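You operate a simulated robot arm through the tools that you are given. There is no shell and no other tool. Be economical: measure what you need, move in short steps, check, and stop when the job is done.

You are at the controls of a simulated two-armed robot. One attempt, no reset.

JOB
Put the folded waves tub on the sheet table away on the packing bench. Then put the green tin on the sheet table away on the shelf under the kit table. Then lift the tank lid open. Do these in the order given.

The check looks at the end state, three seconds after you hand in, the way a careful person would. Anything else that was tipped, shoved, dropped, spilled or broken makes it a failure. Lids that push on must go on centred and level and be pressed home; caps that screw on are set level and turned clockwise until they are tight. Flat cloth is picked up by pressing the open fingertips on it (5 to 10 N) and closing them slowly along it; thin cloth reads only 2 to 8 mm in the jaws.

ROBOT AND FRAMES
Two 7-joint arms with two-finger parallel grippers on one trunk, on a base that drives. Base frame: it is fixed to the floor where the robot stands at the start and does not move with it; the origin is under the middle of the robot, x ahead of it, y to its left, z up; the surface under the hand at the start is at about z = 0.74. Units: m, degrees, N and s.
The left shoulder is at the start at [0.05, 0.168, 1.032], the right one opposite. With the tool pointing down near the work surface each hand reaches from about 0.22 to 0.66 m from the robot's upright axis, wherever it stands, measured 20 degrees to its own side. Places, roughly: packing bench [-4.1, 1.7, 0.8]; shelf under the kit table [-1, 1.8, 0.4]; tank lid [1, -3.1, 1.3]. Payload 1.57 kg a hand.
The TCP of each hand is the grasp point between the finger pads, 0.03 m short of the fingertips. In the tool frame z runs along the fingers and y along their closing line. Largest opening 0.08 m; finger width 0.017, thickness 0.012; the body of the gripper, 0.04 by 0.082 m, starts 0.08 m behind the TCP.
Orientation is that of the tool frame in the base frame, as [roll, pitch, yaw] about the fixed x, y, z axes, in that order (R = Rz(yaw) Ry(pitch) Rx(roll)). With the fingers straight down and closing along the base's y, the tool's x points along the base's -x, its y along +y and its z along -z.

CONTROLS
- The arms move only by the tool arm_command. It takes "left_targets", "right_targets" or both (then of equal length, played together; a hand with none holds still); each is a list of rows, each a list of 7 numbers: the turn, a rotation vector about the base's x, y, z in degrees, then the shift along the base's x, y, z in mm, then the finger opening in mm, from 0 to 80. In form: [[ax, ay, az, dx, dy, dz, gripper], ...]. A call has 1 to 10 rows; each row is the pose to reach, as a shift and turn from the pose commanded when the call began. Each row takes 0.2 s and may step no farther than 0.05 m and 8.6 degrees from the row before; otherwise, or with a gripper value out of range, the whole call is refused. Where a pose cannot be reached the arm comes as near as it can. A force on the tool above 40 N (or 10 N above the force at the start of the call, whichever is more), or a blocked arm, ends the call early, and 0.2 s more pass. The fingers move at their own pace (about 0.045 m/s each) and stop on an object; they squeeze with about 41 N. The grip force told is the motor's: it shows also when the fingers shut on nothing. Time passes only in rows, and 0.2 s behind the last, so rows that repeat a pose let the fingers close. The reply holds the time, the measured pose of the TCP, the force on the tool along the base axes, the opening and the grip force, in the units named above and with some noise, with the torque about the TCP (base axes, N m) and any sound that the robot's microphone picked up.
- Cameras (640 x 400 px; columns grow to the right, rows downward): "scene" is now at [0.1278, -0.0334, 1.2592]; the picture's right is [-0.38, -0.93, 0.00], its down [-0.38, 0.16, -0.91] and it looks along [0.84, -0.34, -0.41] (base axes); focal length 251 px, centre (320, 200). "left" rides on the left gripper at [0.072, 0.007, -0.122] in its tool frame; the picture's right is [-0.09, 1.00, 0.00], its down [-0.84, -0.08, -0.54] and it looks along [-0.54, -0.05, 0.84] (tool axes); focal length 238 px, centre (320, 200). "right" rides on the right gripper at [0.072, -0.007, -0.122] in its tool frame; the picture's right is [0.09, 1.00, 0.00], its down [-0.84, 0.08, -0.54] and it looks along [-0.54, 0.05, 0.84] (tool axes); focal length 238 px, centre (320, 200). There is no depth. A picture from a camera that has moved, and an enlarged one, comes with that camera's place and axes in the base frame and with its lens.
- snapshot(camera): a new picture of that camera. It takes no simulated time.
- move_column(by): slides the trunk up (or, below 0, down) by that many m; the arms and the scene camera ride with it, the base frame stays. It gives what a move gives, with no picture.
- roll_base(legs): drives the robot by 1 to 6 legs, each [ahead, left, turn to the left] in m, m and degrees, along the robot's own axes; the way and the turn of a leg run together, so that a leg with both is an arc; at most 1.5 m and 180 degrees a leg. The arms and the cameras ride along, it lands a little off, and it stops where it bumps. It gives what a move gives.
- pan_tilt(pan, tilt): turns the head with the scene camera to pan (to the left, within 80 degrees either way) and tilt (down, from -29 to 69), counted from straight ahead of the robot. It gives what a move gives.
- zoom(camera, box): a new picture of the part [left, top, right, bottom] of that camera's present view, enlarged. It takes no simulated time.
- job_done(): hands the job in; it is judged then, once.

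Go step by step. Nothing tells you exact positions but the pictures and the camera data: compare them with the known pose of the tool, close in by small moves and look again before you grip or let go. The budget is 165 turns and 118 pictures, counting those below and the enlarged ones. Unless the task says otherwise, let go and move clear before handing in, and close with one line.

The tools are called as name(argument=value, ...) on one line, values as JSON. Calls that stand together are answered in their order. arm_command: Moves the arms, as the interface text tells. Its arguments: {"type":"object","properties":{"left_targets":{"type":"array","items":{"type":"array","items":{"type":"number"}}},"right_targets":{"type":"array","items":{"type":"array","items":{"type":"number"}}}},"required":[]} The other tools are called the same way: move_column (by) slides the trunk up or down; roll_base (legs) drives the base; pan_tilt (pan, tilt) turns the head that bears the scene camera; snapshot (camera) takes a picture; zoom (camera, box) takes an enlarged picture of a part of a camera's view; job_done () hands the job in.

At the start:

```text
t: 0.0
left_position: [0.4065, 0.0645, 1.0924]
left_tcp_rot: [-180.0, 0.0, 180.0]
left_force: [-0.5, 0.4, 0.2]
left_torque: [0.0, 0.0, 0.0]
left_gripper_width: 0.08
left_finger_force: 0.0
right_position: [0.4158, -0.3873, 1.0917]
right_tcp_rot: [-180.0, 0.0, -179.9]
right_force: [-0.3, -0.3, 0.2]
right_torque: [0.0, 0.04, 0.0]
right_gripper_width: 0.0801
right_finger_force: 0.1
trunk travel left (down, up): [-0.2, 0.243]
robot x, y, heading: [0.0001, -0.0025, -0.1]
head pan, tilt: [-22.1, 24.4]
```

scene: 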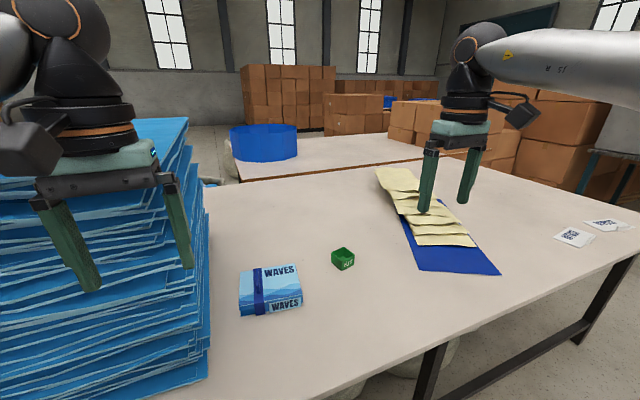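
right: 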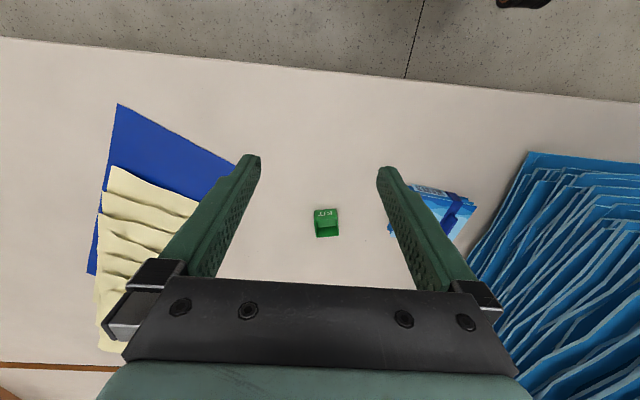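
left: 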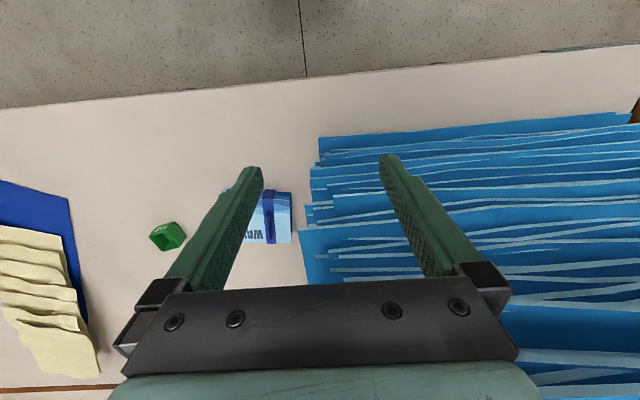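

The waves packet seems to be near [0.66, -0.10] and the green tin near [0.70, -0.35]. I'll look closer at both, and around the room.

zoom(camera="scene", box=[210, 220, 370, 320])

zoom(camera="left", box=[130, 160, 330, 285])

pan_tilt(pan=0, tilt=55)

snapshot(camera="scene")

```text
4.00 times, centred on (290, 270) of scene
camera zoom: at [0.1278, -0.0334, 1.2592], right [-0.38, -0.93, 0.0], down [-0.38, 0.16, -0.91], along [0.84, -0.34, -0.41], focal length 1005 px, centre (440, -80)
```

zoom: 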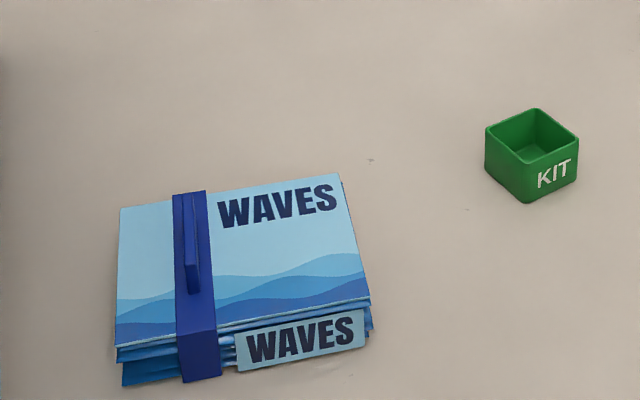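

```text
3.20 times, centred on (230, 222) of left
camera zoom: at [0.3341, 0.0716, 1.214], right [0.09, 1.0, 0.0], down [0.84, -0.08, 0.54], along [0.54, -0.05, -0.84], focal length 763 px, centre (608, 128)
```

zoom: 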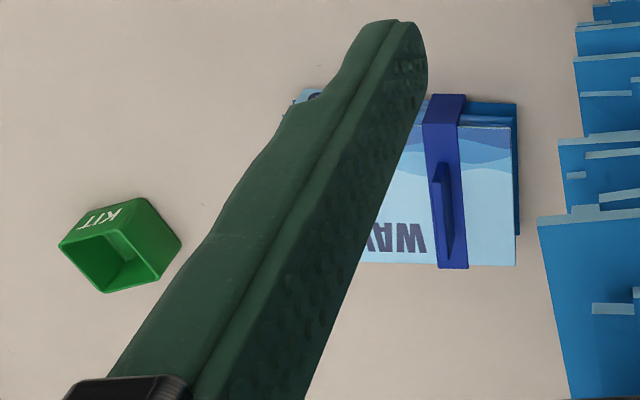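

```text
t: 1.0
left_position: [0.4049, 0.0646, 1.0923]
left_tcp_rot: [-180.0, 0.0, -180.0]
left_force: [0.4, 0.4, -0.8]
left_torque: [-0.01, -0.01, -0.02]
left_gripper_width: 0.0801
left_finger_force: 0.0
right_position: [0.4161, -0.3881, 1.0915]
right_tcp_rot: [180.0, 0.0, 180.0]
right_force: [0.5, 0.1, 0.9]
right_torque: [0.02, 0.0, 0.05]
right_gripper_width: 0.08
right_finger_force: 0.1
trunk travel left (down, up): [-0.2, 0.243]
robot x, y, heading: [0.0026, -0.0021, 0.2]
head pan, tilt: [0.0, 55.0]
```

```text
112 pictures are left
camera scene: at [0.1144, 0.0013, 1.2143], right [0.0, -1.0, 0.0], down [-0.82, 0.0, -0.57], along [0.57, 0.0, -0.82], focal length 251 px, centre (320, 200)
```

scene: 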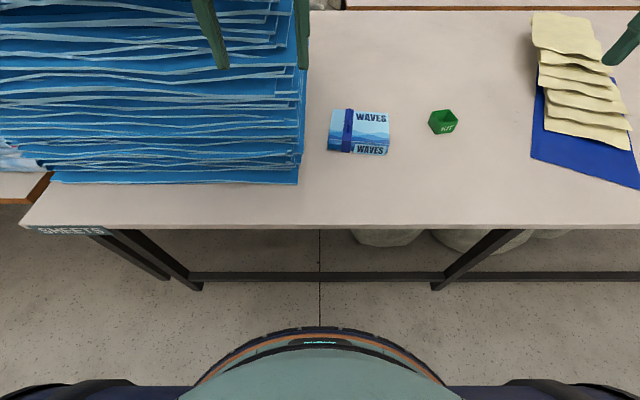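

The waves packet has a thin upright grip fin, and a tall sheet stack stands to its left. I'll shift the base right so the left arm clears the stack, then look again.

roll_base(legs=[[0, -0.33, 0]])

pan_tilt(pan=15, tilt=45)

snapshot(camera="scene")

snapshot(camera="left")

```text
t: 4.4
left_position: [0.4052, -0.2597, 1.092]
left_tcp_rot: [-180.0, 0.2, 179.9]
left_force: [-0.7, -1.0, 0.1]
left_torque: [0.02, 0.01, 0.04]
left_gripper_width: 0.08
left_finger_force: 0.0
right_position: [0.4149, -0.7121, 1.0926]
right_tcp_rot: [-179.9, 0.0, 179.9]
right_force: [-0.2, -0.4, 0.6]
right_torque: [-0.01, 0.01, 0.03]
right_gripper_width: 0.0801
right_finger_force: 0.1
trunk travel left (down, up): [-0.2, 0.243]
robot x, y, heading: [0.0003, -0.3269, -0.1]
head pan, tilt: [0.0, 55.0]
```

```text
t: 5.2
left_position: [0.4051, -0.2601, 1.0919]
left_tcp_rot: [180.0, 0.0, 179.8]
left_force: [-1.0, -0.6, 0.0]
left_torque: [0.01, 0.01, 0.01]
left_gripper_width: 0.0802
left_finger_force: 0.0
right_position: [0.4142, -0.7116, 1.0918]
right_tcp_rot: [-180.0, -0.1, 179.9]
right_force: [0.4, -0.1, 0.5]
right_torque: [0.02, 0.01, -0.02]
right_gripper_width: 0.0799
right_finger_force: 0.2
trunk travel left (down, up): [-0.2, 0.243]
robot x, y, heading: [-0.0023, -0.3254, 0.2]
head pan, tilt: [15.0, 45.0]
```

```text
111 pictures are left
camera scene: at [0.1205, -0.3022, 1.2276], right [0.26, -0.97, 0.0], down [-0.68, -0.18, -0.71], along [0.68, 0.18, -0.71], focal length 251 px, centre (320, 200)
```

scene: 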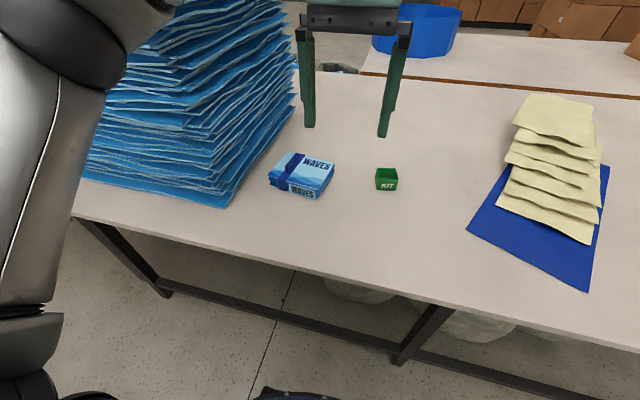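

```text
110 pictures are left
camera left: at [0.3339, -0.2533, 1.214], right [0.09, 1.0, 0.0], down [0.84, -0.08, 0.54], along [0.54, -0.05, -0.84], focal length 238 px, centre (320, 200)
```

left: 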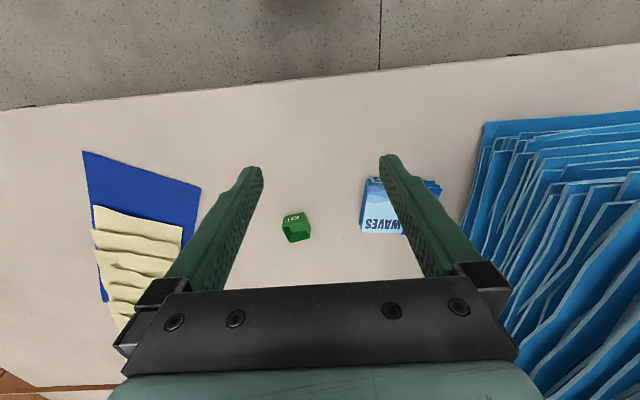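

Waves is at about [0.667, -0.10] and the tin at [0.705, -0.348]. I'll drive ahead a little, then move the left hand over the waves fin and the right hand near the tin.

roll_base(legs=[[0.12, 0, 0]])

arm_command(left_targets=[[0, 0, 0, 20, 40, -20, 80], [0, 0, 0, 20, 80, -50, 80], [0, 0, 0, 20, 120, -85, 80], [0, 0, 0, 20, 160, -120, 80]], right_targets=[[0, 0, 0, 10, 40, 0, 80], [0, 0, 0, 20, 80, 0, 80], [0, 0, 0, 30, 120, -20, 80], [0, 0, 0, 40, 160, -50, 80]])

snapshot(camera="left")

snapshot(camera="right")

```text
t: 6.4
left_position: [0.524, -0.2604, 1.0911]
left_tcp_rot: [180.0, 0.0, 179.9]
left_force: [0.0, 0.5, -0.9]
left_torque: [-0.03, -0.01, 0.01]
left_gripper_width: 0.0798
left_finger_force: 0.2
right_position: [0.5322, -0.7139, 1.0913]
right_tcp_rot: [179.9, 0.0, 179.9]
right_force: [-0.8, 0.6, 0.1]
right_torque: [0.02, 0.01, 0.0]
right_gripper_width: 0.08
right_finger_force: 0.0
trunk travel left (down, up): [-0.2, 0.243]
robot x, y, heading: [0.1205, -0.3225, -0.3]
head pan, tilt: [15.0, 45.0]
```

```text
refused: row 3 steps farther than a row can; nothing moved
```

```text
109 pictures are left
camera left: at [0.4525, -0.2536, 1.2138], right [0.09, 1.0, 0.0], down [0.84, -0.08, 0.54], along [0.54, -0.05, -0.84], focal length 238 px, centre (320, 200)
```

left: 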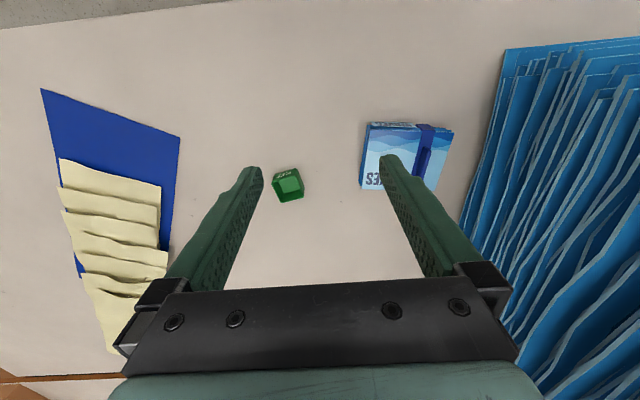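

```text
108 pictures are left
camera right: at [0.4599, -0.7196, 1.2139], right [-0.09, 1.0, 0.0], down [0.84, 0.08, 0.54], along [0.54, 0.05, -0.84], focal length 238 px, centre (320, 200)
```

right: 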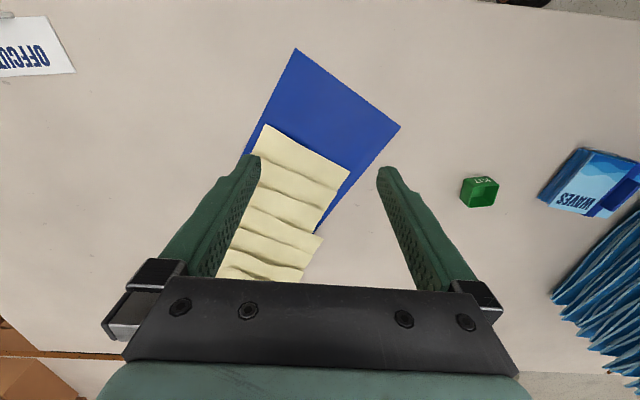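

Fin near [0.64, -0.075]. Moving the left hand over it at mid height and the right hand toward the tin.

arm_command(left_targets=[[0, 0, 0, 15, 35, -28, 60], [0, 0, 0, 30, 70, -56, 60], [0, 0, 0, 45, 105, -84, 60], [0, 0, 0, 60, 140, -112, 60], [0, 0, 0, 75, 175, -140, 60], [0, 0, 0, 75, 175, -140, 60]], right_targets=[[0, 0, 0, 10, 45, -10, 80], [0, 0, 0, 20, 90, -20, 80], [0, 0, 0, 30, 135, -30, 80], [0, 0, 0, 40, 180, -40, 80], [0, 0, 0, 50, 225, -50, 80], [0, 0, 0, 60, 265, -70, 80]])

snapshot(camera="left")

snapshot(camera="right")

snapshot(camera="scene")

```text
t: 8.0
left_position: [0.5882, -0.119, 0.9756]
left_tcp_rot: [178.7, 2.6, 176.3]
left_force: [0.4, -0.2, 0.0]
left_torque: [-0.02, 0.01, 0.03]
left_gripper_width: 0.06
left_finger_force: 0.0
right_position: [0.5676, -0.5277, 1.0502]
right_tcp_rot: [179.1, 0.6, 179.6]
right_force: [-0.3, 0.4, -0.3]
right_torque: [0.05, 0.01, 0.0]
right_gripper_width: 0.0801
right_finger_force: 0.2
right hand out of reach, approached as far as the arm can: row 5, 6
trunk travel left (down, up): [-0.2, 0.243]
robot x, y, heading: [0.1163, -0.3271, -0.4]
head pan, tilt: [15.0, 45.0]
stopped in row 6 (left hand): the arm was blocked; the commanded pose is now the measured one
```

```text
107 pictures are left
camera left: at [0.5122, -0.1104, 1.0939], right [0.15, 0.99, 0.03], down [0.8, -0.14, 0.58], along [0.57, -0.07, -0.82], focal length 238 px, centre (320, 200)
```

left: 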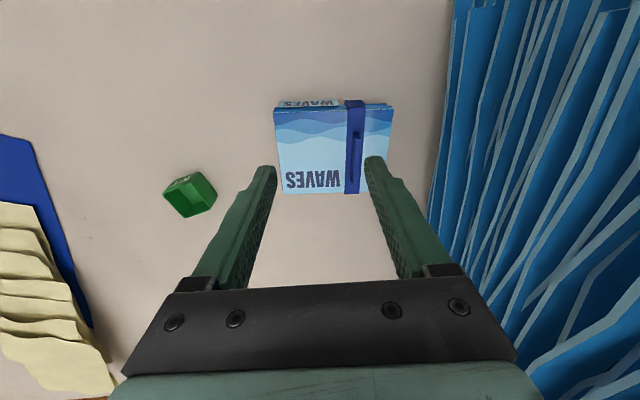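

```text
106 pictures are left
camera right: at [0.4929, -0.5358, 1.1702], right [-0.08, 1.0, 0.01], down [0.83, 0.06, 0.55], along [0.55, 0.06, -0.83], focal length 238 px, centre (320, 200)
```

right: 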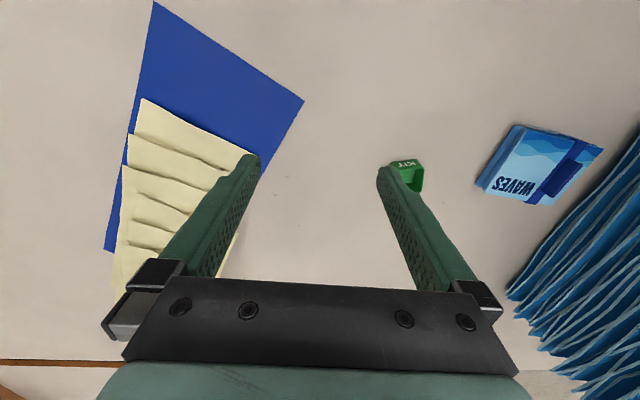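

```text
105 pictures are left
camera scene: at [0.2265, -0.3206, 1.2288], right [0.25, -0.97, -0.01], down [-0.68, -0.17, -0.72], along [0.69, 0.19, -0.7], focal length 251 px, centre (320, 200)
```

scene: 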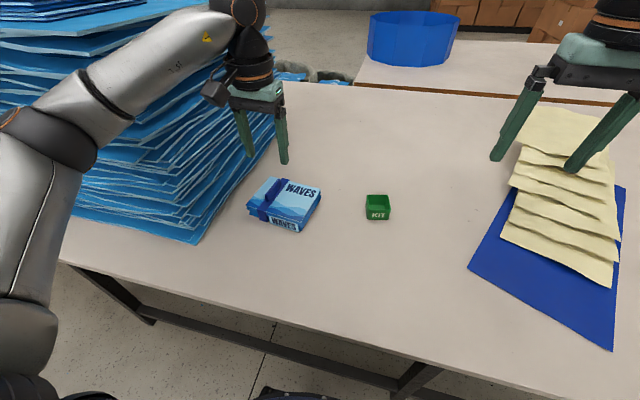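

The left forearm touched the tall stack, so I'm backing it straight out the way it came. I'll use the right arm for the waves packet instead.

arm_command(left_targets=[[0, 0, 0, -13, -30, 25, 60], [0, 0, 0, -26, -60, 50, 60], [-0.5, 1.3, 1.8, -40, -90, 75, 60], [-1.1, 2.6, 3.7, -53, -120, 100, 60], [-1.1, 2.6, 3.7, -64, -150, 116, 60]])

snapshot(camera="scene")

```text
t: 9.2
left_position: [0.5337, -0.249, 1.0781]
left_tcp_rot: [-179.2, -1.5, -178.6]
left_force: [-0.3, -0.2, 0.2]
left_torque: [0.07, 0.01, -0.02]
left_gripper_width: 0.0597
left_finger_force: 0.1
right_position: [0.578, -0.5143, 1.0476]
right_tcp_rot: [179.9, 0.0, 179.7]
right_force: [-0.2, -0.6, 1.0]
right_torque: [-0.01, -0.04, -0.03]
right_gripper_width: 0.0802
right_finger_force: 0.0
trunk travel left (down, up): [-0.2, 0.243]
robot x, y, heading: [0.1207, -0.328, -0.4]
head pan, tilt: [15.0, 45.0]
```

```text
104 pictures are left
camera scene: at [0.2382, -0.3044, 1.2277], right [0.25, -0.97, 0.0], down [-0.68, -0.18, -0.71], along [0.68, 0.18, -0.71], focal length 251 px, centre (320, 200)
```

scene: 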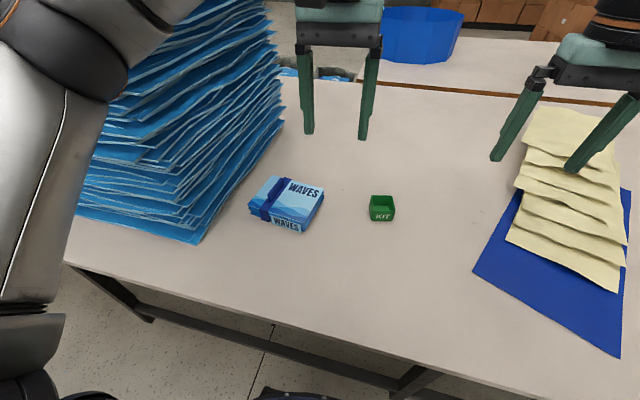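

Stack and objects look unchanged. I'll tuck the left hand in, then shift the base left and slightly back so the right hand can take the waves.

arm_command(left_targets=[[0, 0, 0, -40, 0, 5, 60], [0, 0, 0, -80, 0, 10, 60], [0, 0, 0, -120, 0, 15, 60], [0, 0, 0, -150, 0, 15, 60], [0, 0, 0, -150, 0, 15, 60]])

roll_base(legs=[[-0.06, 0, 0], [0, 0.18, 0]])

snapshot(camera="scene")

snapshot(camera="right")

```text
t: 10.4
left_position: [0.3827, -0.2515, 1.0931]
left_tcp_rot: [-179.0, -1.5, -178.7]
left_force: [-0.1, 0.5, 0.0]
left_torque: [0.01, -0.02, -0.01]
left_gripper_width: 0.0598
left_finger_force: 0.1
right_position: [0.5779, -0.5127, 1.0479]
right_tcp_rot: [180.0, 0.0, 179.6]
right_force: [0.1, 0.3, 0.0]
right_torque: [-0.01, -0.01, -0.02]
right_gripper_width: 0.0799
right_finger_force: 0.0
trunk travel left (down, up): [-0.2, 0.243]
robot x, y, heading: [0.1182, -0.3253, -0.8]
head pan, tilt: [15.0, 45.0]
```

```text
t: 13.2
left_position: [0.3273, -0.0676, 1.0935]
left_tcp_rot: [-179.1, -1.5, -178.7]
left_force: [0.2, 0.3, 0.2]
left_torque: [0.0, 0.0, -0.02]
left_gripper_width: 0.0599
left_finger_force: 0.2
right_position: [0.5205, -0.3313, 1.0465]
right_tcp_rot: [-179.9, 0.0, 179.5]
right_force: [0.6, 0.3, 0.3]
right_torque: [0.01, -0.01, 0.0]
right_gripper_width: 0.0799
right_finger_force: 0.0
trunk travel left (down, up): [-0.2, 0.243]
robot x, y, heading: [0.0593, -0.1396, -0.4]
head pan, tilt: [15.0, 45.0]
```

```text
103 pictures are left
camera scene: at [0.1807, -0.1207, 1.2277], right [0.25, -0.97, 0.0], down [-0.68, -0.18, -0.71], along [0.68, 0.18, -0.71], focal length 251 px, centre (320, 200)
```

scene: 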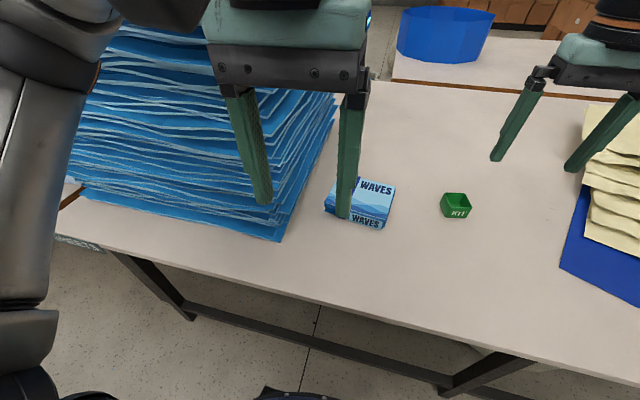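

```text
102 pictures are left
camera right: at [0.4465, -0.337, 1.1691], right [-0.08, 1.0, 0.0], down [0.84, 0.07, 0.54], along [0.54, 0.04, -0.84], focal length 238 px, centre (320, 200)
```

right: 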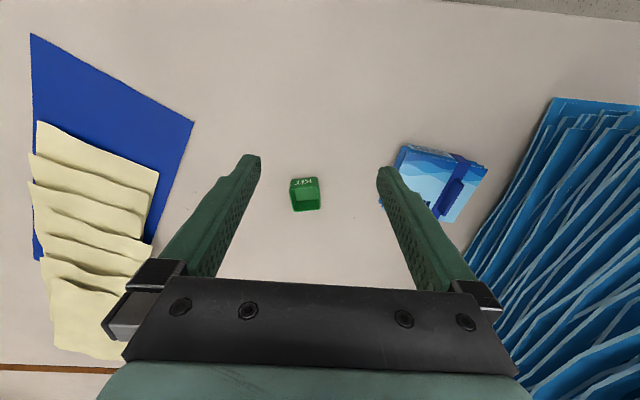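

Moving the right hand over the fin, and the left slightly aside.

arm_command(right_targets=[[0, 0, 0, 13, 42, -16, 70], [0, 0, 0, 26, 84, -32, 70], [0, 0, 0, 40, 126, -48, 70], [0, 0, 0, 53, 168, -64, 60], [0, 0, 0, 67, 210, -80, 60], [0, 0, 0, 80, 245, -97, 60], [0, 0, 0, 80, 245, -97, 60]], left_targets=[[0, 0, 0, 0, 20, 0, 60], [0, 0, 0, 0, 40, 0, 60], [0, 0, 0, 0, 60, 0, 60], [0, 0, 0, 0, 70, 0, 60], [0, 0, 0, 0, 70, 0, 60], [0, 0, 0, 0, 70, 0, 60], [0, 0, 0, 0, 70, 0, 60]])

snapshot(camera="right")

```text
t: 14.8
left_position: [0.3276, 0.0038, 1.0939]
left_tcp_rot: [-179.1, -1.6, -178.8]
left_force: [0.4, 0.3, 0.2]
left_torque: [0.01, -0.01, -0.02]
left_gripper_width: 0.06
left_finger_force: 0.1
right_position: [0.4897, -0.276, 0.9392]
right_tcp_rot: [180.0, 0.1, 179.5]
right_force: [0.3, -0.6, -0.2]
right_torque: [0.02, 0.01, 0.0]
right_gripper_width: 0.0599
right_finger_force: 0.0
right hand out of reach, approached as far as the arm can: row 1, 2, 3, 4, 5, 6, 7
trunk travel left (down, up): [-0.2, 0.243]
robot x, y, heading: [0.0593, -0.1412, -0.7]
head pan, tilt: [15.0, 45.0]
```

```text
101 pictures are left
camera right: at [0.4157, -0.2818, 1.0615], right [-0.08, 1.0, 0.0], down [0.84, 0.07, 0.54], along [0.54, 0.05, -0.84], focal length 238 px, centre (320, 200)
```

right: 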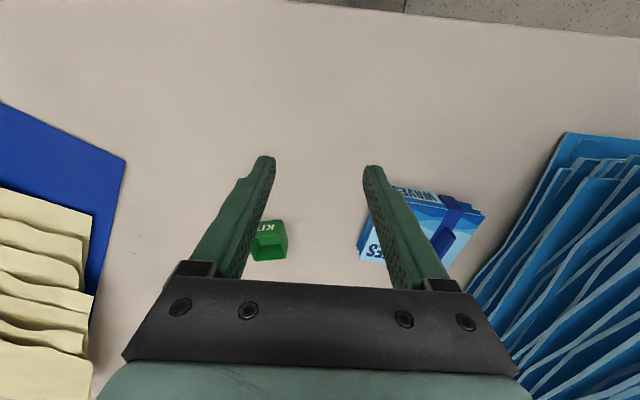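

The right arm cannot reach inward that far. I'll turn the base about 25 degrees left so the packet lies on the right hand's own side.

roll_base(legs=[[0, 0, 25]])

snapshot(camera="right")

snapshot(camera="scene")

```text
t: 16.5
left_position: [0.2421, 0.1026, 1.0931]
left_tcp_rot: [-179.0, -1.5, -153.9]
left_force: [-0.1, -0.2, 1.1]
left_torque: [-0.01, -0.03, -0.03]
left_gripper_width: 0.0599
left_finger_force: 0.0
right_position: [0.5061, -0.0825, 0.9396]
right_tcp_rot: [-180.0, 0.1, -155.6]
right_force: [0.4, -0.5, 0.2]
right_torque: [0.0, 0.0, 0.0]
right_gripper_width: 0.0599
right_finger_force: 0.1
trunk travel left (down, up): [-0.2, 0.243]
robot x, y, heading: [0.0604, -0.1415, 24.6]
head pan, tilt: [15.0, 45.0]
```

```text
100 pictures are left
camera right: at [0.4414, -0.1184, 1.0618], right [-0.5, 0.87, 0.0], down [0.73, 0.42, 0.54], along [0.47, 0.27, -0.84], focal length 238 px, centre (320, 200)
```

right: 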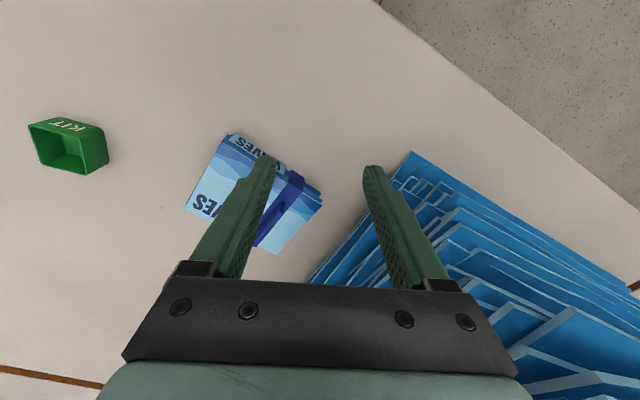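

```text
99 pictures are left
camera scene: at [0.1611, -0.0727, 1.2277], right [0.64, -0.77, 0.0], down [-0.55, -0.45, -0.71], along [0.55, 0.45, -0.71], focal length 251 px, centre (320, 200)
```

scene: 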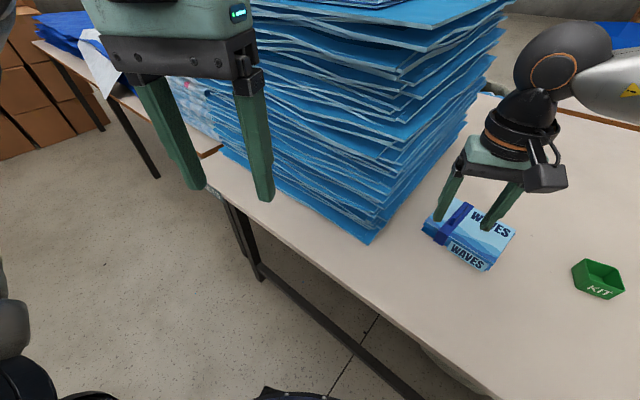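

Fin is near [0.64, -0.07], running along base x. I'll turn the hand to close along y, and go above it.

arm_command(right_targets=[[0, 0, -8, 25, 2, -5, 60], [0, 0, -16, 50, 4, -10, 60], [0, 0, -24.4, 80, 6, -15, 60], [0, 0, -24.4, 105, 8, -25, 60], [0, 0, -24.4, 120, 10, -35, 60], [0, 0, -24.4, 120, 10, -35, 60]])

snapshot(camera="right")

snapshot(camera="scene")

```text
t: 17.9
left_position: [0.2408, 0.1011, 1.0925]
left_tcp_rot: [-179.1, -1.4, -153.9]
left_force: [0.3, -0.3, -0.1]
left_torque: [-0.01, 0.0, -0.02]
left_gripper_width: 0.06
left_finger_force: 0.0
right_position: [0.6059, -0.1111, 0.9077]
right_tcp_rot: [179.8, 0.1, -179.9]
right_force: [-0.3, -0.3, -0.2]
right_torque: [0.0, -0.04, 0.02]
right_gripper_width: 0.06
right_finger_force: 0.0
right hand out of reach, approached as far as the arm can: row 1, 2, 3, 4, 5, 6
trunk travel left (down, up): [-0.2, 0.243]
robot x, y, heading: [0.0591, -0.1438, 24.2]
head pan, tilt: [15.0, 45.0]
```

```text
98 pictures are left
camera right: at [0.5327, -0.1176, 1.0295], right [-0.09, 1.0, 0.0], down [0.84, 0.08, 0.54], along [0.54, 0.05, -0.84], focal length 238 px, centre (320, 200)
```

right: 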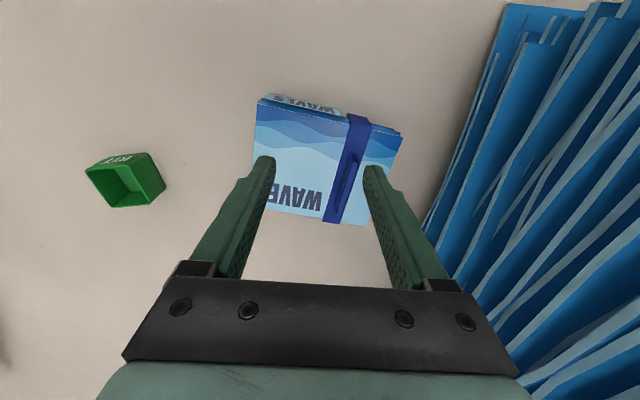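

```text
97 pictures are left
camera scene: at [0.1612, -0.0728, 1.2277], right [0.64, -0.77, 0.0], down [-0.55, -0.45, -0.71], along [0.55, 0.45, -0.71], focal length 251 px, centre (320, 200)
```

scene: 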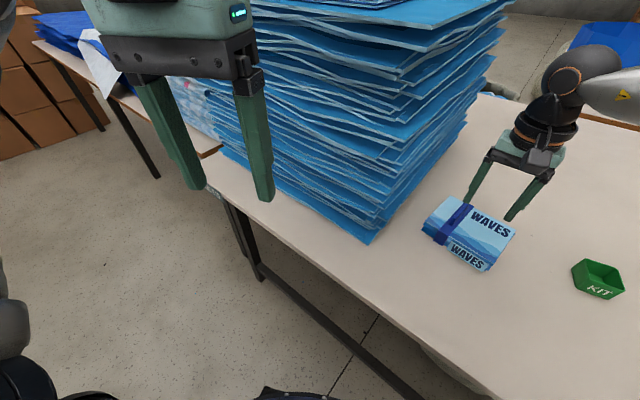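

Almost there; a further 7 degrees of base turn gives the needed inward reach.

roll_base(legs=[[0.0, 0, 8]])

arm_command(right_targets=[[0, 0, -4, 20, -10, 0, 60], [0, 0, -8, 40, -25, 0, 60], [0, 0, -8, 55, -38, -10, 60], [0, 0, -8, 55, -38, -10, 60]])

snapshot(camera="right")

```text
t: 18.9
left_position: [0.2056, 0.1248, 1.0926]
left_tcp_rot: [-179.1, -1.6, -145.9]
left_force: [0.0, 0.4, -0.8]
left_torque: [0.01, -0.01, -0.04]
left_gripper_width: 0.0602
left_finger_force: 0.1
right_position: [0.5953, -0.0346, 0.907]
right_tcp_rot: [179.9, 0.1, -172.0]
right_force: [0.6, -0.7, 0.0]
right_torque: [0.03, 0.0, 0.01]
right_gripper_width: 0.0599
right_finger_force: 0.1
trunk travel left (down, up): [-0.2, 0.243]
robot x, y, heading: [0.06, -0.1432, 32.5]
head pan, tilt: [15.0, 45.0]
```

```text
t: 19.9
left_position: [0.2056, 0.1237, 1.0943]
left_tcp_rot: [-179.0, -1.4, -145.9]
left_force: [-0.2, 0.6, 0.5]
left_torque: [-0.03, -0.02, 0.0]
left_gripper_width: 0.0602
left_finger_force: 0.0
right_position: [0.6524, -0.0739, 0.898]
right_tcp_rot: [179.8, 0.2, -179.9]
right_force: [-0.6, -0.7, -0.8]
right_torque: [-0.03, -0.04, -0.04]
right_gripper_width: 0.0601
right_finger_force: 0.1
trunk travel left (down, up): [-0.2, 0.243]
robot x, y, heading: [0.0535, -0.1434, 32.6]
head pan, tilt: [15.0, 45.0]
```

```text
96 pictures are left
camera right: at [0.5789, -0.0811, 1.0201], right [-0.09, 1.0, 0.0], down [0.84, 0.08, 0.54], along [0.54, 0.05, -0.84], focal length 238 px, centre (320, 200)
```

right: 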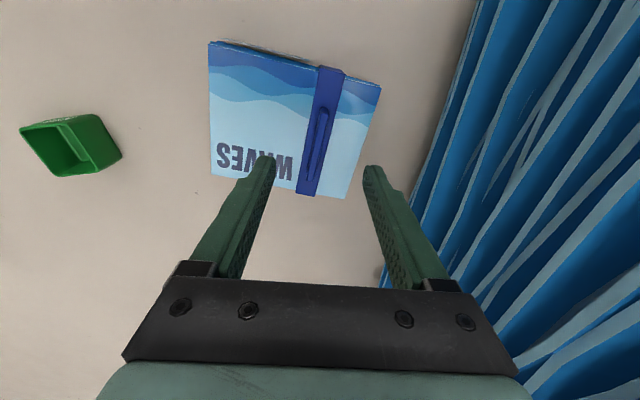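

Fin centre at about [0.662, -0.077], yawed a few degrees. Descending part way, then check the height from the scene camera.

arm_command(right_targets=[[0, 0, -4, 10, -3, -20, 50], [0, 0, -4, 10, -3, -40, 50], [0, 0, -4, 10, -3, -55, 40], [0, 0, -4, 10, -3, -55, 40]])

snapshot(camera="right")

zoom(camera="scene", box=[400, 160, 560, 260])

```text
t: 20.9
left_position: [0.2041, 0.1249, 1.0935]
left_tcp_rot: [-179.1, -1.5, -145.9]
left_force: [0.2, 0.6, 0.0]
left_torque: [0.01, -0.01, -0.04]
left_gripper_width: 0.0603
left_finger_force: 0.1
right_position: [0.6627, -0.078, 0.8441]
right_tcp_rot: [179.9, 0.2, 176.1]
right_force: [-0.6, -0.8, -0.4]
right_torque: [-0.02, 0.01, 0.0]
right_gripper_width: 0.0399
right_finger_force: 0.1
trunk travel left (down, up): [-0.2, 0.243]
robot x, y, heading: [0.0575, -0.1446, 32.3]
head pan, tilt: [15.0, 45.0]
```

```text
95 pictures are left
camera right: at [0.5887, -0.079, 0.966], right [-0.02, 1.0, 0.0], down [0.84, 0.02, 0.54], along [0.54, 0.01, -0.84], focal length 238 px, centre (320, 200)
```

right: 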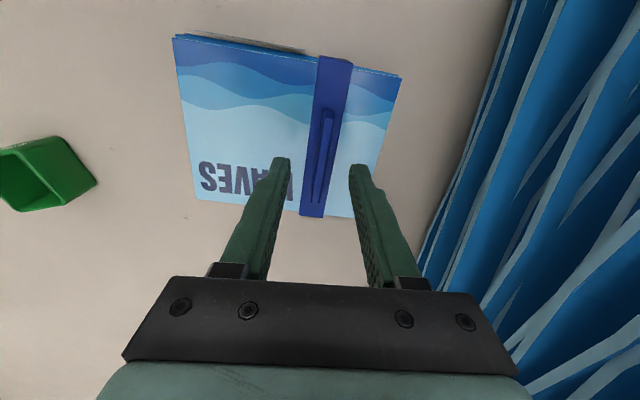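

```text
4.00 times, centred on (480, 210) of scene
camera zoom: at [0.1507, -0.0596, 1.2277], right [0.74, -0.68, 0.0], down [-0.48, -0.52, -0.71], along [0.48, 0.52, -0.71], focal length 1005 px, centre (-320, 160)
```

zoom: 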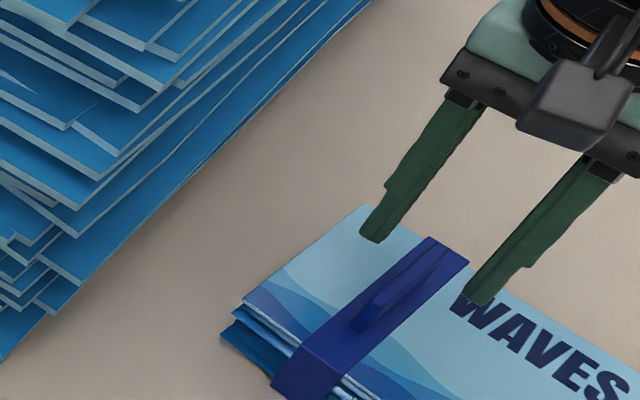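

Aligned over the fin, whose top is at about 0.805 and base about 0.78. Lowering the fingers round it.

arm_command(right_targets=[[0, 0, 0, 0, 0, -10, 30], [0, 0, 0, 0, 0, -20, 30], [0, 0, 0, 0, 0, -25, 30], [0, 0, 0, 0, 0, -28, 30], [0, 0, 0, 0, 0, -28, 30]])

snapshot(camera="right")

zoom(camera="scene", box=[400, 160, 560, 260])

```text
t: 22.1
left_position: [0.2047, 0.1245, 1.0922]
left_tcp_rot: [-179.1, -1.5, -146.0]
left_force: [0.6, -1.1, -0.2]
left_torque: [-0.01, -0.02, -0.06]
left_gripper_width: 0.0599
left_finger_force: 0.0
right_position: [0.657, -0.0823, 0.8193]
right_tcp_rot: [179.8, 0.2, 176.1]
right_force: [0.0, -0.2, -0.3]
right_torque: [-0.05, 0.0, -0.01]
right_gripper_width: 0.0299
right_finger_force: 0.0
right hand out of reach, approached as far as the arm can: row 2, 3, 4, 5
trunk travel left (down, up): [-0.2, 0.243]
robot x, y, heading: [0.0597, -0.1437, 32.7]
head pan, tilt: [15.0, 45.0]
```

```text
93 pictures are left
camera right: at [0.5838, -0.0842, 0.94], right [-0.02, 1.0, 0.0], down [0.84, 0.02, 0.54], along [0.54, 0.02, -0.84], focal length 238 px, centre (320, 200)
```

right: 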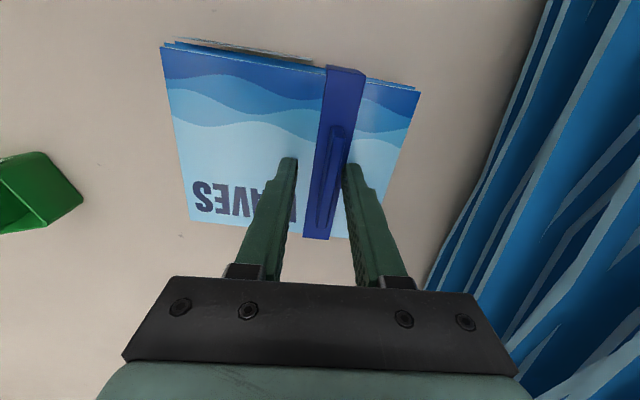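

```text
4.00 times, centred on (480, 210) of scene
camera zoom: at [0.1507, -0.0596, 1.2277], right [0.74, -0.68, 0.0], down [-0.48, -0.52, -0.71], along [0.48, 0.52, -0.71], focal length 1005 px, centre (-320, 160)
```

zoom: 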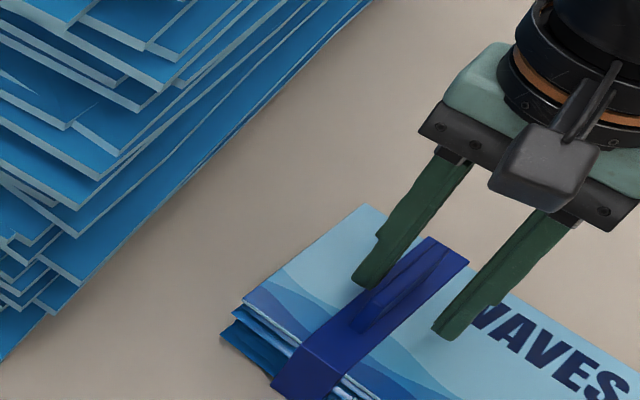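

Fingers straddle the fin, but the arm is at its reach. I'll lower the last few mm with the column.

move_column(by=-0.006)

zoom(camera="right", box=[240, 100, 400, 200])

```text
t: 22.6
left_position: [0.2046, 0.1245, 1.087]
left_tcp_rot: [-179.1, -1.5, -145.9]
left_force: [-0.4, -0.5, 0.2]
left_torque: [0.0, -0.01, -0.01]
left_gripper_width: 0.0601
left_finger_force: 0.1
right_position: [0.6579, -0.0823, 0.8125]
right_tcp_rot: [179.8, 0.2, 176.1]
right_force: [0.0, -0.5, -0.1]
right_torque: [0.0, -0.01, -0.04]
right_gripper_width: 0.0295
right_finger_force: 0.1
trunk travel left (down, up): [-0.194, 0.249]
robot x, y, heading: [0.0589, -0.1441, 32.4]
head pan, tilt: [15.0, 45.0]
```

```text
4.00 times, centred on (320, 150) of right
camera zoom: at [0.5838, -0.0842, 0.9342], right [-0.02, 1.0, 0.0], down [0.84, 0.02, 0.54], along [0.54, 0.02, -0.84], focal length 953 px, centre (320, 400)
```

zoom: 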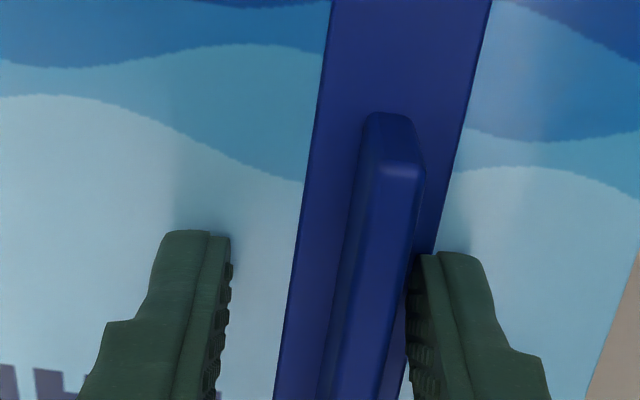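

Fin sits between the fingers. Closing slowly.

arm_command(right_targets=[[0, 0, 0, 0, 0, 0, 20], [0, 0, 0, 0, 0, 0, 10], [0, 0, 0, 0, 0, 0, 2], [0, 0, 0, 0, 0, 0, 2], [0, 0, 0, 0, 0, 0, 2]])

zoom(camera="right", box=[160, 40, 480, 240])

```text
t: 23.8
left_position: [0.205, 0.1244, 1.0866]
left_tcp_rot: [-179.1, -1.4, -146.0]
left_force: [0.8, -0.5, 0.1]
left_torque: [0.01, 0.03, -0.01]
left_gripper_width: 0.06
left_finger_force: 0.1
right_position: [0.6577, -0.0827, 0.812]
right_tcp_rot: [179.8, 0.2, 176.2]
right_force: [-0.2, -0.4, 2.5]
right_torque: [-0.19, 0.05, -0.13]
right_gripper_width: 0.008
right_finger_force: 27.2
trunk travel left (down, up): [-0.194, 0.249]
robot x, y, heading: [0.058, -0.1425, 32.4]
head pan, tilt: [15.0, 45.0]
```

```text
2.00 times, centred on (320, 140) of right
camera zoom: at [0.5837, -0.0844, 0.9343], right [-0.02, 1.0, 0.0], down [0.84, 0.02, 0.55], along [0.54, 0.01, -0.84], focal length 477 px, centre (320, 320)
```

zoom: 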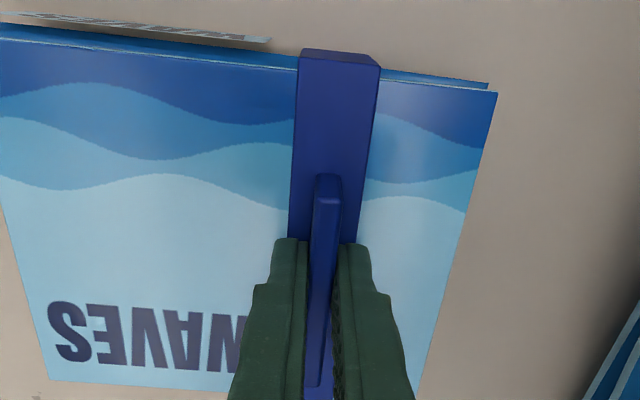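

Gripped at 8 mm. Lifting with the column.

move_column(by=0.1)

snapshot(camera="right")

snapshot(camera="scene")

```text
t: 25.2
left_position: [0.2062, 0.1247, 1.1868]
left_tcp_rot: [-179.1, -1.5, -146.0]
left_force: [0.7, 0.7, -0.3]
left_torque: [0.02, -0.02, 0.03]
left_gripper_width: 0.0602
left_finger_force: 0.0
right_position: [0.6578, -0.0819, 0.9121]
right_tcp_rot: [179.8, 0.1, 176.0]
right_force: [0.2, -1.0, -4.9]
right_torque: [0.13, 0.03, 0.0]
right_gripper_width: 0.0077
right_finger_force: 26.1
trunk travel left (down, up): [-0.294, 0.149]
robot x, y, heading: [0.0585, -0.141, 32.5]
head pan, tilt: [15.0, 45.0]
```

```text
89 pictures are left
camera right: at [0.5843, -0.0842, 1.0337], right [-0.02, 1.0, 0.0], down [0.84, 0.02, 0.54], along [0.54, 0.02, -0.84], focal length 238 px, centre (320, 200)
```

right: 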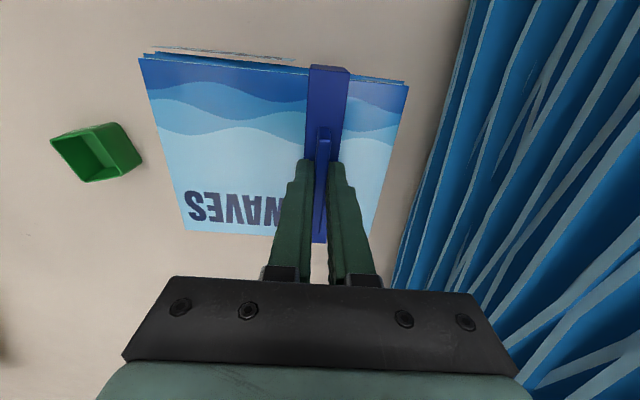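

```text
88 pictures are left
camera scene: at [0.1512, -0.0595, 1.3215], right [0.74, -0.68, 0.0], down [-0.48, -0.52, -0.71], along [0.48, 0.52, -0.71], focal length 251 px, centre (320, 200)
```

scene: 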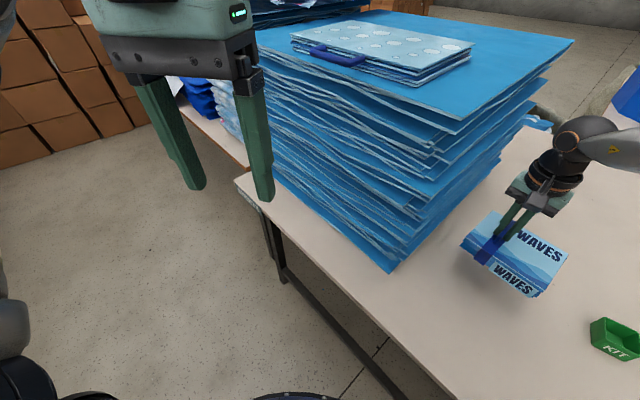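

Waves is held securely. I'll back away from the table, then look left toward the kit table and packing bench.

roll_base(legs=[[-0.45, 0, 0]])

pan_tilt(pan=80, tilt=15)

snapshot(camera="scene")

```text
t: 27.9
left_position: [-0.1733, -0.1158, 1.1869]
left_tcp_rot: [-179.2, -1.6, -146.0]
left_force: [-0.1, -0.4, 0.9]
left_torque: [0.01, 0.01, -0.01]
left_gripper_width: 0.06
left_finger_force: 0.1
right_position: [0.2799, -0.3243, 0.9114]
right_tcp_rot: [179.8, 0.2, 175.9]
right_force: [-0.1, -0.8, -4.6]
right_torque: [0.14, 0.04, -0.01]
right_gripper_width: 0.0076
right_finger_force: 26.4
trunk travel left (down, up): [-0.294, 0.149]
robot x, y, heading: [-0.3227, -0.3812, 32.5]
head pan, tilt: [15.0, 45.0]
```

```text
t: 29.2
left_position: [-0.1722, -0.1168, 1.1865]
left_tcp_rot: [-179.1, -1.6, -146.0]
left_force: [-0.5, -0.2, 0.0]
left_torque: [0.03, -0.02, 0.01]
left_gripper_width: 0.0601
left_finger_force: 0.0
right_position: [0.2792, -0.325, 0.9122]
right_tcp_rot: [179.8, 0.1, 175.9]
right_force: [0.1, -1.1, -3.2]
right_torque: [0.13, 0.0, 0.0]
right_gripper_width: 0.0077
right_finger_force: 26.7
trunk travel left (down, up): [-0.294, 0.149]
robot x, y, heading: [-0.3175, -0.3831, 32.3]
head pan, tilt: [80.0, 15.0]
```

```text
87 pictures are left
camera scene: at [-0.3176, -0.274, 1.3684], right [0.92, 0.38, 0.0], down [0.1, -0.24, -0.97], along [-0.37, 0.89, -0.26], focal length 251 px, centre (320, 200)
```

scene: 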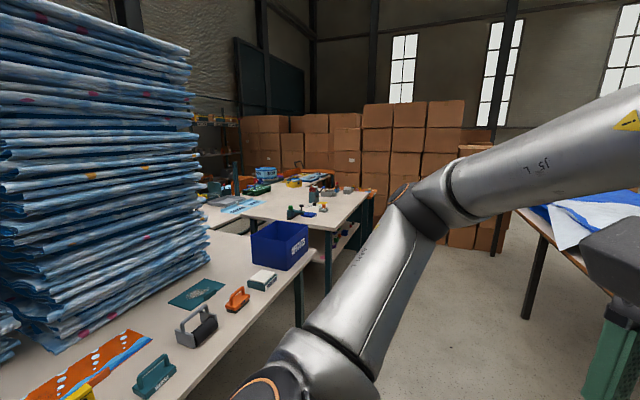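

I see a tool bench with a blue bin close by on the left, and the kit table behind it. I'll look the other way before turning.

pan_tilt(pan=-75, tilt=20)

snapshot(camera="scene")

```text
t: 31.6
left_position: [-0.1715, -0.1174, 1.1867]
left_tcp_rot: [-179.2, -1.5, -146.0]
left_force: [0.7, -0.4, 0.0]
left_torque: [0.04, 0.02, 0.01]
left_gripper_width: 0.0601
left_finger_force: 0.0
right_position: [0.2807, -0.3248, 0.9121]
right_tcp_rot: [179.9, 0.2, 175.8]
right_force: [-0.5, 0.4, -4.6]
right_torque: [0.14, 0.01, 0.01]
right_gripper_width: 0.0078
right_finger_force: 27.3
trunk travel left (down, up): [-0.294, 0.149]
robot x, y, heading: [-0.3181, -0.3845, 32.3]
head pan, tilt: [-75.0, 20.0]
```

```text
86 pictures are left
camera scene: at [-0.2135, -0.4234, 1.3603], right [-0.68, -0.74, 0.0], down [-0.25, 0.23, -0.94], along [0.69, -0.64, -0.34], focal length 251 px, centre (320, 200)
```

scene: 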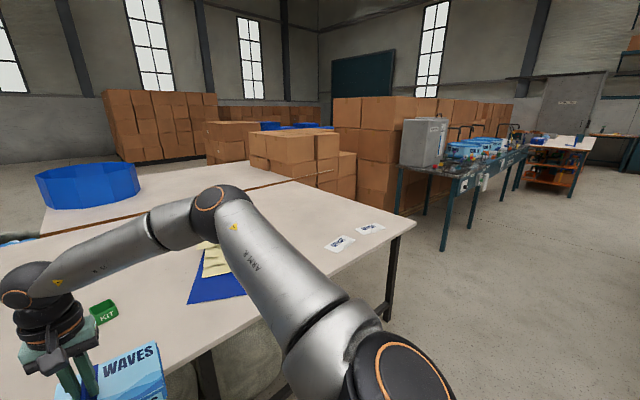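

The south side is open floor. I'll move south away from the furniture, then turn to face west.

roll_base(legs=[[-0.32, -0.51, 0], [0, 0, 145]])

pan_tilt(pan=-15, tilt=12)

snapshot(camera="scene")

```text
t: 41.9
left_position: [-0.598, -1.0857, 1.1869]
left_tcp_rot: [-179.2, -1.4, -7.7]
left_force: [-0.3, -0.8, -0.8]
left_torque: [-0.02, 0.02, -0.03]
left_gripper_width: 0.0602
left_finger_force: 0.1
right_position: [-0.7836, -0.6248, 0.9038]
right_tcp_rot: [-177.5, -1.6, -46.5]
right_force: [13.1, 0.9, -4.0]
right_torque: [0.08, -0.35, -0.92]
right_gripper_width: 0.022
right_finger_force: 34.5
trunk travel left (down, up): [-0.294, 0.149]
robot x, y, heading: [-0.311, -0.9864, 170.5]
head pan, tilt: [-75.0, 20.0]
stopped in leg 2: the force on the tool passed its limit at 46 N (the readings are from after the stop); the commanded pose is now the measured one
```

```text
t: 43.2
left_position: [-0.5972, -1.0852, 1.1872]
left_tcp_rot: [-179.3, -1.5, -7.8]
left_force: [-0.5, -0.2, 0.2]
left_torque: [-0.02, -0.01, 0.02]
left_gripper_width: 0.0598
left_finger_force: 0.0
right_position: [-0.7828, -0.6257, 0.9039]
right_tcp_rot: [-177.4, -1.5, -46.3]
right_force: [22.0, 1.1, -10.6]
right_torque: [-0.38, -1.06, -1.47]
right_gripper_width: 0.0222
right_finger_force: 35.0
trunk travel left (down, up): [-0.294, 0.149]
robot x, y, heading: [-0.3124, -0.9824, 171.2]
head pan, tilt: [-15.0, 12.0]
```

```text
85 pictures are left
camera scene: at [-0.4331, -0.9369, 1.3735], right [0.41, 0.91, 0.0], down [0.19, -0.09, -0.98], along [-0.89, 0.4, -0.21], focal length 251 px, centre (320, 200)
```

scene: 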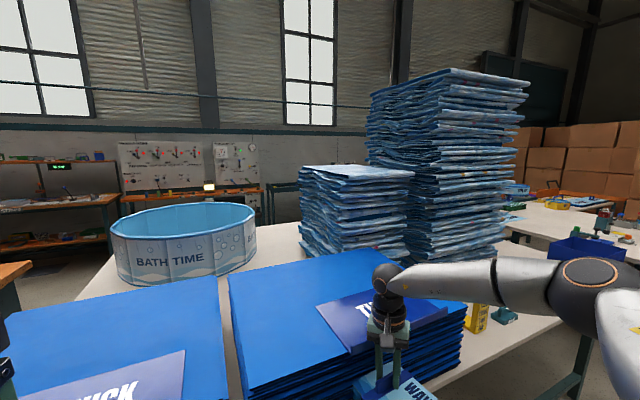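

The held packet bumped a sheet stack on the west table. I'll reverse the turn to come clear and inspect.

roll_base(legs=[[0, 0, -12]])

snapshot(camera="scene")

snapshot(camera="right")

```text
t: 44.4
left_position: [-0.6149, -1.0228, 1.1864]
left_tcp_rot: [-179.1, -1.5, -19.8]
left_force: [-0.5, 0.6, -0.2]
left_torque: [0.0, -0.03, 0.02]
left_gripper_width: 0.0599
left_finger_force: 0.0
right_position: [-0.7011, -0.533, 0.9061]
right_tcp_rot: [-178.1, -1.1, -58.4]
right_force: [-0.7, 0.1, -4.6]
right_torque: [-0.08, 0.1, -0.01]
right_gripper_width: 0.008
right_finger_force: 26.9
trunk travel left (down, up): [-0.294, 0.149]
robot x, y, heading: [-0.3126, -0.9856, 159.0]
head pan, tilt: [-15.0, 12.0]
```

```text
84 pictures are left
camera scene: at [-0.4226, -0.9119, 1.3733], right [0.59, 0.8, 0.0], down [0.17, -0.12, -0.98], along [-0.79, 0.58, -0.21], focal length 251 px, centre (320, 200)
```

scene: 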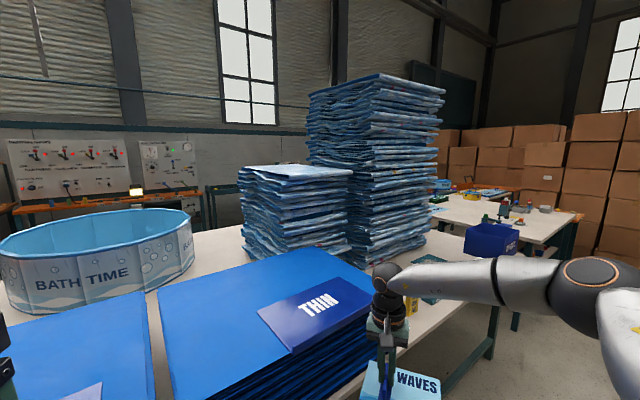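

```text
83 pictures are left
camera right: at [-0.664, -0.5905, 1.0289], right [-0.8, -0.6, -0.03], down [-0.53, 0.67, 0.52], along [-0.29, 0.43, -0.85], focal length 238 px, centre (320, 200)
```

right: 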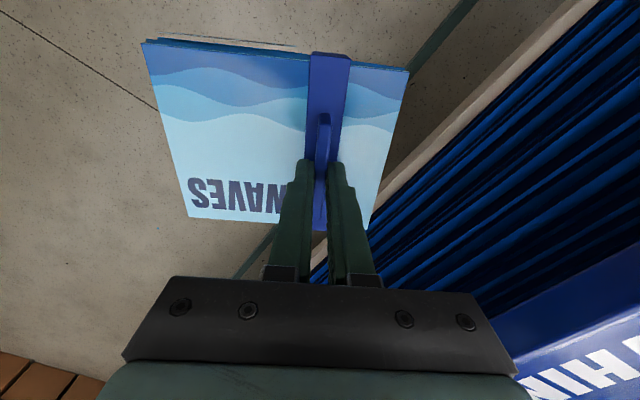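

Packet is still firmly held and the stack shows no change. I'll move east a little, then south past the bench's end, and look west from there.

roll_base(legs=[[-0.233, -0.09, 0], [-0.4, 1.05, 0], [0, 0, 21]])

pan_tilt(pan=0, tilt=15)

snapshot(camera="scene")

```text
t: 56.5
left_position: [-0.3499, -2.2559, 1.1869]
left_tcp_rot: [-179.0, -1.5, 1.5]
left_force: [-0.5, 0.5, -0.1]
left_torque: [-0.03, 0.0, -0.02]
left_gripper_width: 0.0602
left_finger_force: 0.0
right_position: [-0.6085, -1.8317, 0.906]
right_tcp_rot: [-177.9, -1.2, -37.1]
right_force: [0.4, -0.3, -5.2]
right_torque: [-0.1, 0.09, -0.02]
right_gripper_width: 0.0078
right_finger_force: 26.3
trunk travel left (down, up): [-0.294, 0.149]
robot x, y, heading: [-0.0892, -2.1096, 180.0]
head pan, tilt: [-15.0, 12.0]
```

```text
t: 57.3
left_position: [-0.3495, -2.2564, 1.1869]
left_tcp_rot: [-179.1, -1.6, 1.5]
left_force: [0.0, 0.4, -0.4]
left_torque: [0.01, 0.0, -0.02]
left_gripper_width: 0.06
left_finger_force: 0.0
right_position: [-0.6085, -1.8312, 0.9051]
right_tcp_rot: [-178.1, -1.2, -37.0]
right_force: [0.9, 0.8, -4.0]
right_torque: [-0.07, 0.1, -0.02]
right_gripper_width: 0.0078
right_finger_force: 26.6
trunk travel left (down, up): [-0.294, 0.149]
robot x, y, heading: [-0.0835, -2.1094, 180.1]
head pan, tilt: [0.0, 15.0]
```

```text
82 pictures are left
camera scene: at [-0.2139, -2.1075, 1.3684], right [0.0, 1.0, 0.0], down [0.26, 0.0, -0.97], along [-0.97, 0.0, -0.26], focal length 251 px, centre (320, 200)
```

scene: 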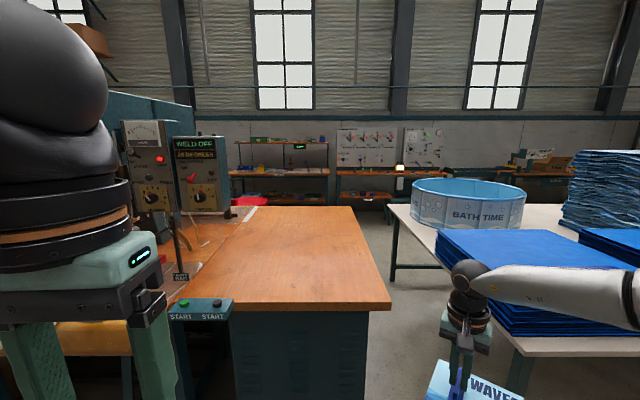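

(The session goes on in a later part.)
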